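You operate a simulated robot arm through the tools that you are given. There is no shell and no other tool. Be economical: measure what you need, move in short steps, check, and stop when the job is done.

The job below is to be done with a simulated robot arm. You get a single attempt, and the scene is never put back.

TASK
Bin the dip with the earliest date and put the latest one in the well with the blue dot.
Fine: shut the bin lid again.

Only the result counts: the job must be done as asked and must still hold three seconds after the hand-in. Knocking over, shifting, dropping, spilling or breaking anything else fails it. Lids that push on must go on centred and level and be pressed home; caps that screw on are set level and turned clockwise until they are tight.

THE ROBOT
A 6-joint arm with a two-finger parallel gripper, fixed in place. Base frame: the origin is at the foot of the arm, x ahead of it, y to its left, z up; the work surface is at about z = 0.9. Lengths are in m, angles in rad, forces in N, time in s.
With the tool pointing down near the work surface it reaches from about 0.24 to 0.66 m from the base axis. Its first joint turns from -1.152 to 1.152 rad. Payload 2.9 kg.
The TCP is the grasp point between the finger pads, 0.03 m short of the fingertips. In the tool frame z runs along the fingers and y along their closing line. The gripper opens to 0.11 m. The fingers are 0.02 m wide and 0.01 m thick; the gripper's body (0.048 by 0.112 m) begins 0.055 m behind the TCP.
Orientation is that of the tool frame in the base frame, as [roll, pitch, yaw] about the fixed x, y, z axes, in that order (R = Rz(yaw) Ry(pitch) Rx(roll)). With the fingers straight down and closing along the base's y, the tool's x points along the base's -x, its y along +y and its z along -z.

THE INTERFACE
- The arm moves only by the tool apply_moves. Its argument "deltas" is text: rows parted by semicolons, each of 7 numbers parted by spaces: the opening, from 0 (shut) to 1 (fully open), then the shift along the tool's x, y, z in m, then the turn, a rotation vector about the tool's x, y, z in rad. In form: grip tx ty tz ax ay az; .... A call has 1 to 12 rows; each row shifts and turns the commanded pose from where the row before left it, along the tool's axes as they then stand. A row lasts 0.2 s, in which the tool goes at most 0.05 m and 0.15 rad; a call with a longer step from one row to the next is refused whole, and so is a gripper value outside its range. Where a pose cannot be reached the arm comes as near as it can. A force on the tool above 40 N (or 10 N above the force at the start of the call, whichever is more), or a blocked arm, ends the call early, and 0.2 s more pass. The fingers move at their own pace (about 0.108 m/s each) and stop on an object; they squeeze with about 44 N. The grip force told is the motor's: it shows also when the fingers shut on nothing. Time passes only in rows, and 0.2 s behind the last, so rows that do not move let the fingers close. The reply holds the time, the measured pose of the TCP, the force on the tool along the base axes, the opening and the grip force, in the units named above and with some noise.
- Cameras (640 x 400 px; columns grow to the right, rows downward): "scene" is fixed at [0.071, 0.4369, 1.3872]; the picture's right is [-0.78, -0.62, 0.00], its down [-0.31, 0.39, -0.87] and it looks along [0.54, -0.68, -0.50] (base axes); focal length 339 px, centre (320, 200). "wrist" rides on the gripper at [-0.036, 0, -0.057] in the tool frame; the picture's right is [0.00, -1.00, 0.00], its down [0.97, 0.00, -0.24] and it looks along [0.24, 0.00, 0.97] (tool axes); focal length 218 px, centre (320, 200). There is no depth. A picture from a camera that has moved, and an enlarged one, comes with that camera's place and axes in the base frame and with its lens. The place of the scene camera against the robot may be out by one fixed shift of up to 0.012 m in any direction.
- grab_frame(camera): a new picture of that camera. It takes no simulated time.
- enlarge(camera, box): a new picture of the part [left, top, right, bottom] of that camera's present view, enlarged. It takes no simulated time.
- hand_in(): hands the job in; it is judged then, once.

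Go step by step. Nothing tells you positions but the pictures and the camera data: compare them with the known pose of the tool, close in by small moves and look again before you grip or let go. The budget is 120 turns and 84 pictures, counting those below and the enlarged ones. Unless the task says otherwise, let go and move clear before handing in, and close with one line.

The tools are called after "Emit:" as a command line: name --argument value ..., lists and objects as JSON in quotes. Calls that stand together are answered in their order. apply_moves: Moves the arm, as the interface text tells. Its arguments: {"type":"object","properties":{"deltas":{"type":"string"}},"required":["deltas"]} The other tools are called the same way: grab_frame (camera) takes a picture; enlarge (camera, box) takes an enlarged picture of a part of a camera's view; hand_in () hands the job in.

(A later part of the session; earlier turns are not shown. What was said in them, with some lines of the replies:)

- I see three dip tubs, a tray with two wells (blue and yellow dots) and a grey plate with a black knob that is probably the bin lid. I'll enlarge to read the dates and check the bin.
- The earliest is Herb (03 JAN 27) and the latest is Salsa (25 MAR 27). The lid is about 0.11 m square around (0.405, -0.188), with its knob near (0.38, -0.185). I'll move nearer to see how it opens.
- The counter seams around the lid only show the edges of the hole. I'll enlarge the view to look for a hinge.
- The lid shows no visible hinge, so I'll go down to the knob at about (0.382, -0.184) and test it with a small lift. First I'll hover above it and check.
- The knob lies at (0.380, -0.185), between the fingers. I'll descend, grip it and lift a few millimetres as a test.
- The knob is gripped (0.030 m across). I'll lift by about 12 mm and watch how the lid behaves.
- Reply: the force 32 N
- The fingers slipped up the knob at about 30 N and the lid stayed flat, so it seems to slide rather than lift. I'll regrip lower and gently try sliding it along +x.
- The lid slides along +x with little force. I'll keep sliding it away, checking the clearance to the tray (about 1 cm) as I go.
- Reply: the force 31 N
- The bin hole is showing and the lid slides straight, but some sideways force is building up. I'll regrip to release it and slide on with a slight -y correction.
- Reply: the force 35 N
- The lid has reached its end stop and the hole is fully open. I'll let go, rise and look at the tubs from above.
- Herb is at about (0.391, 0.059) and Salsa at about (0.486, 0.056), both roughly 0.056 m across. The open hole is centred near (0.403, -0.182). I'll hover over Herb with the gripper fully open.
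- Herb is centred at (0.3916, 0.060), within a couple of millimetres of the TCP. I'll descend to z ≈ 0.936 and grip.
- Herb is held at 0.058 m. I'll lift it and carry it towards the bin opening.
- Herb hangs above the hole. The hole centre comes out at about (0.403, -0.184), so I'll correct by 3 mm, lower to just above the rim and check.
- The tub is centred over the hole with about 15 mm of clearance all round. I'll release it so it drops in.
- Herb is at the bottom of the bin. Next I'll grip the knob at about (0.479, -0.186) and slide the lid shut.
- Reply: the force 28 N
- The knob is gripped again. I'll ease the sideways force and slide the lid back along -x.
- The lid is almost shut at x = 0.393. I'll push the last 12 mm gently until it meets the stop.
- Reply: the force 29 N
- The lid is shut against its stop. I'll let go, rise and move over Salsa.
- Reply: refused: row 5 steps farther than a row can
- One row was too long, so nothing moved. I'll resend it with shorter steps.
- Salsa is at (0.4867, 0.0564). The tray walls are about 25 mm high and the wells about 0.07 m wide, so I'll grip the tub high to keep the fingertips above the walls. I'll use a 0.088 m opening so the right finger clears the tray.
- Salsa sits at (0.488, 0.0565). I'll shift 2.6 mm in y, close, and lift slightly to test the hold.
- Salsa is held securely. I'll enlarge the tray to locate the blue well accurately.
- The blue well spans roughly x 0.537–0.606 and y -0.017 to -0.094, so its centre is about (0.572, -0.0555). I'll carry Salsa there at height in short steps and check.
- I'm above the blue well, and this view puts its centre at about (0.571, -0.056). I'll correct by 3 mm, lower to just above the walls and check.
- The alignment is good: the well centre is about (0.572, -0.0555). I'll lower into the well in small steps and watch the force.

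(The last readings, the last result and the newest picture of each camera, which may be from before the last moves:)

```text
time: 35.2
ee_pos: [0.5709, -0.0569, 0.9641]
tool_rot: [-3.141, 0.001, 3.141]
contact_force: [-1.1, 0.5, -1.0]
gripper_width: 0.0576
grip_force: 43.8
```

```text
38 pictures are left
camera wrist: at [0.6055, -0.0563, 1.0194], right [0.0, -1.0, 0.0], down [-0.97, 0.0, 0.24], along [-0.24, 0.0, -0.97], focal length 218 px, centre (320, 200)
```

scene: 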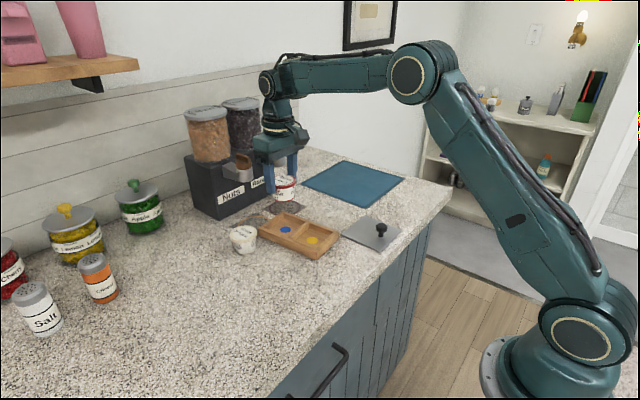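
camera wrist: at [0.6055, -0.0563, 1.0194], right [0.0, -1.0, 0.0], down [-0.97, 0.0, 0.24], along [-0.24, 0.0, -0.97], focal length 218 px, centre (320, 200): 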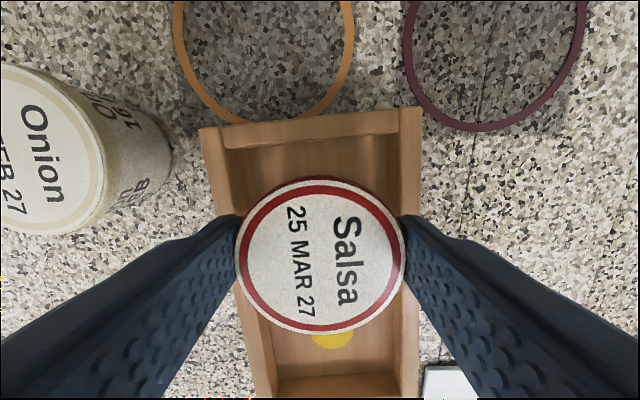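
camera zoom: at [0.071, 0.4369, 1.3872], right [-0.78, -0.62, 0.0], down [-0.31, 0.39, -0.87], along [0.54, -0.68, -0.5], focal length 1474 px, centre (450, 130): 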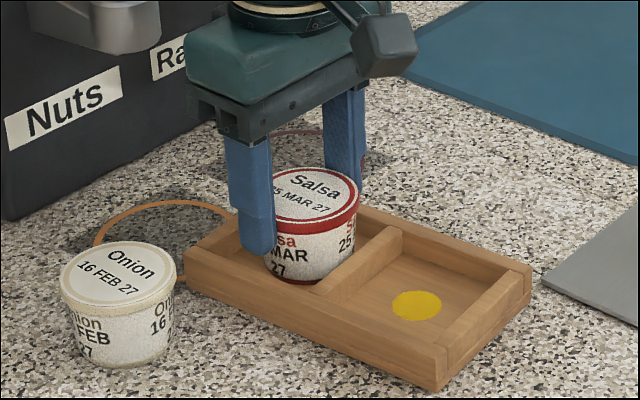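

There is no contact yet. I'll nudge 2 mm away from the divider and step down until the force rises.

Emit:
apply_moves --deltas "0.45 -0.002 0 0 0 0 0;0.45 0 0 0.0015 0 0 0;0.45 0 0 0.0015 0 0 0;0.45 0 0 0 0 0 0"

```text
time: 36.2
ee_pos: [0.5711, -0.0568, 0.9621]
tool_rot: [3.141, 0.002, -3.14]
contact_force: [-1.2, 0.1, 4.6]
gripper_width: 0.0577
grip_force: 44.2
```

The force has risen to about 5 N at z = 0.962, which fits the tub standing on the well floor. I'll look before letting go.

Emit:
enlarge --camera "scene" --box '[240, 180, 340, 245]'

```text
6.15 times, centred on (290, 212) of scene
camera zoom: at [0.0709, 0.4369, 1.3872], right [-0.78, -0.62, 0.0], down [-0.31, 0.39, -0.87], along [0.54, -0.68, -0.5], focal length 2086 px, centre (505, 123)
```

zoom: 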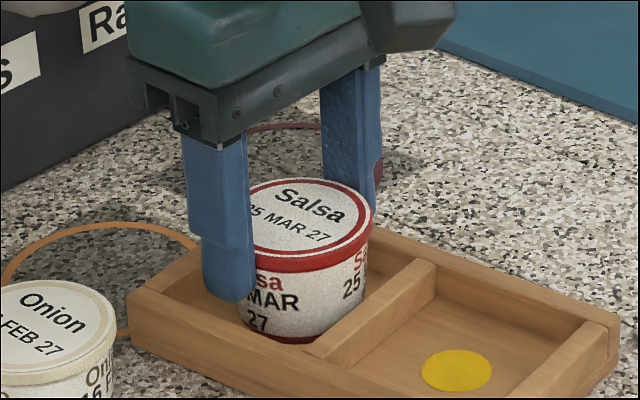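

The tub sits inside the well, clear of the divider. I'll open moderately, because Onion is nearby, and rise straight up.

Emit:
apply_moves --deltas "0.62 0 0 0 0 0 0;0.68 0 0 0 0 0 0;0.68 0 0 0 0 0 0;0.68 0 0 -0.02 0 0 0;0.68 0 0 -0.04 0 0 0;0.68 0 0 -0.04 0 0 0;0.68 0.03 0 -0.03 0 0 0;0.68 0.03 -0.03 0 0 0 0;0.68 0 0 0 0 0 0"

Emit:
grab_frame --camera "wrist"

Emit:
enlarge --camera "scene" --box '[220, 170, 420, 295]'

```text
time: 38.2
ee_pos: [0.5108, -0.0869, 1.0929]
tool_rot: [-3.141, 0.0, -3.141]
contact_force: [0.2, 0.3, 0.0]
gripper_width: 0.0748
grip_force: 0.0
```

```text
36 pictures are left
camera wrist: at [0.5466, -0.0866, 1.1481], right [0.0, -1.0, 0.0], down [-0.97, 0.0, 0.24], along [-0.24, 0.0, -0.97], focal length 218 px, centre (320, 200)
```

wrist: 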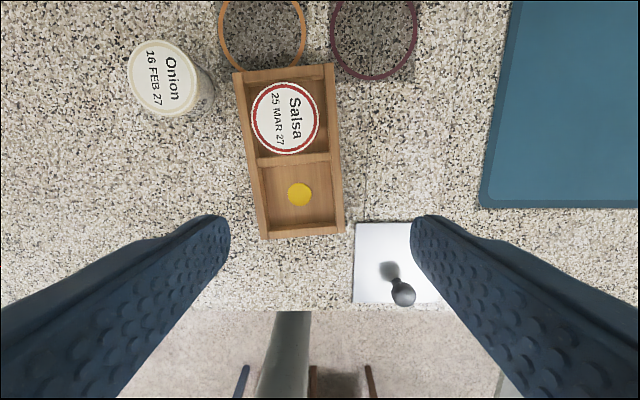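

```text
3.20 times, centred on (320, 232) of scene
camera zoom: at [0.071, 0.4369, 1.3872], right [-0.78, -0.62, 0.0], down [-0.31, 0.39, -0.87], along [0.54, -0.68, -0.5], focal length 1085 px, centre (320, 96)
```

zoom: 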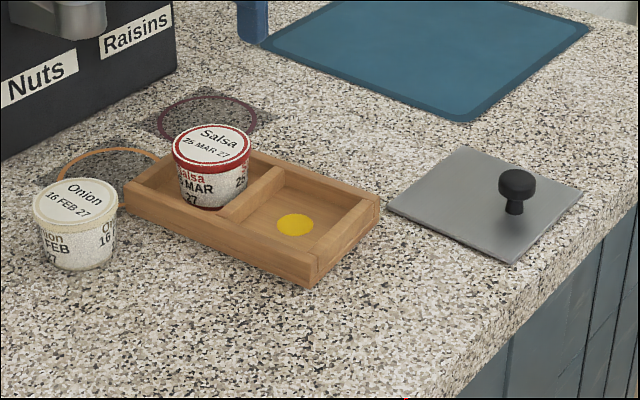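

Salsa stands level in the blue well, Herb is in the bin and the lid is back in its original shut position. Nothing else has moved, so I'm handing in.

Emit:
hand_in

```text
The job is handed in.
```

Herb (03 JAN 27) is in the bin with the lid shut again, and Salsa (25 MAR 27) is in the well with the blue dot.
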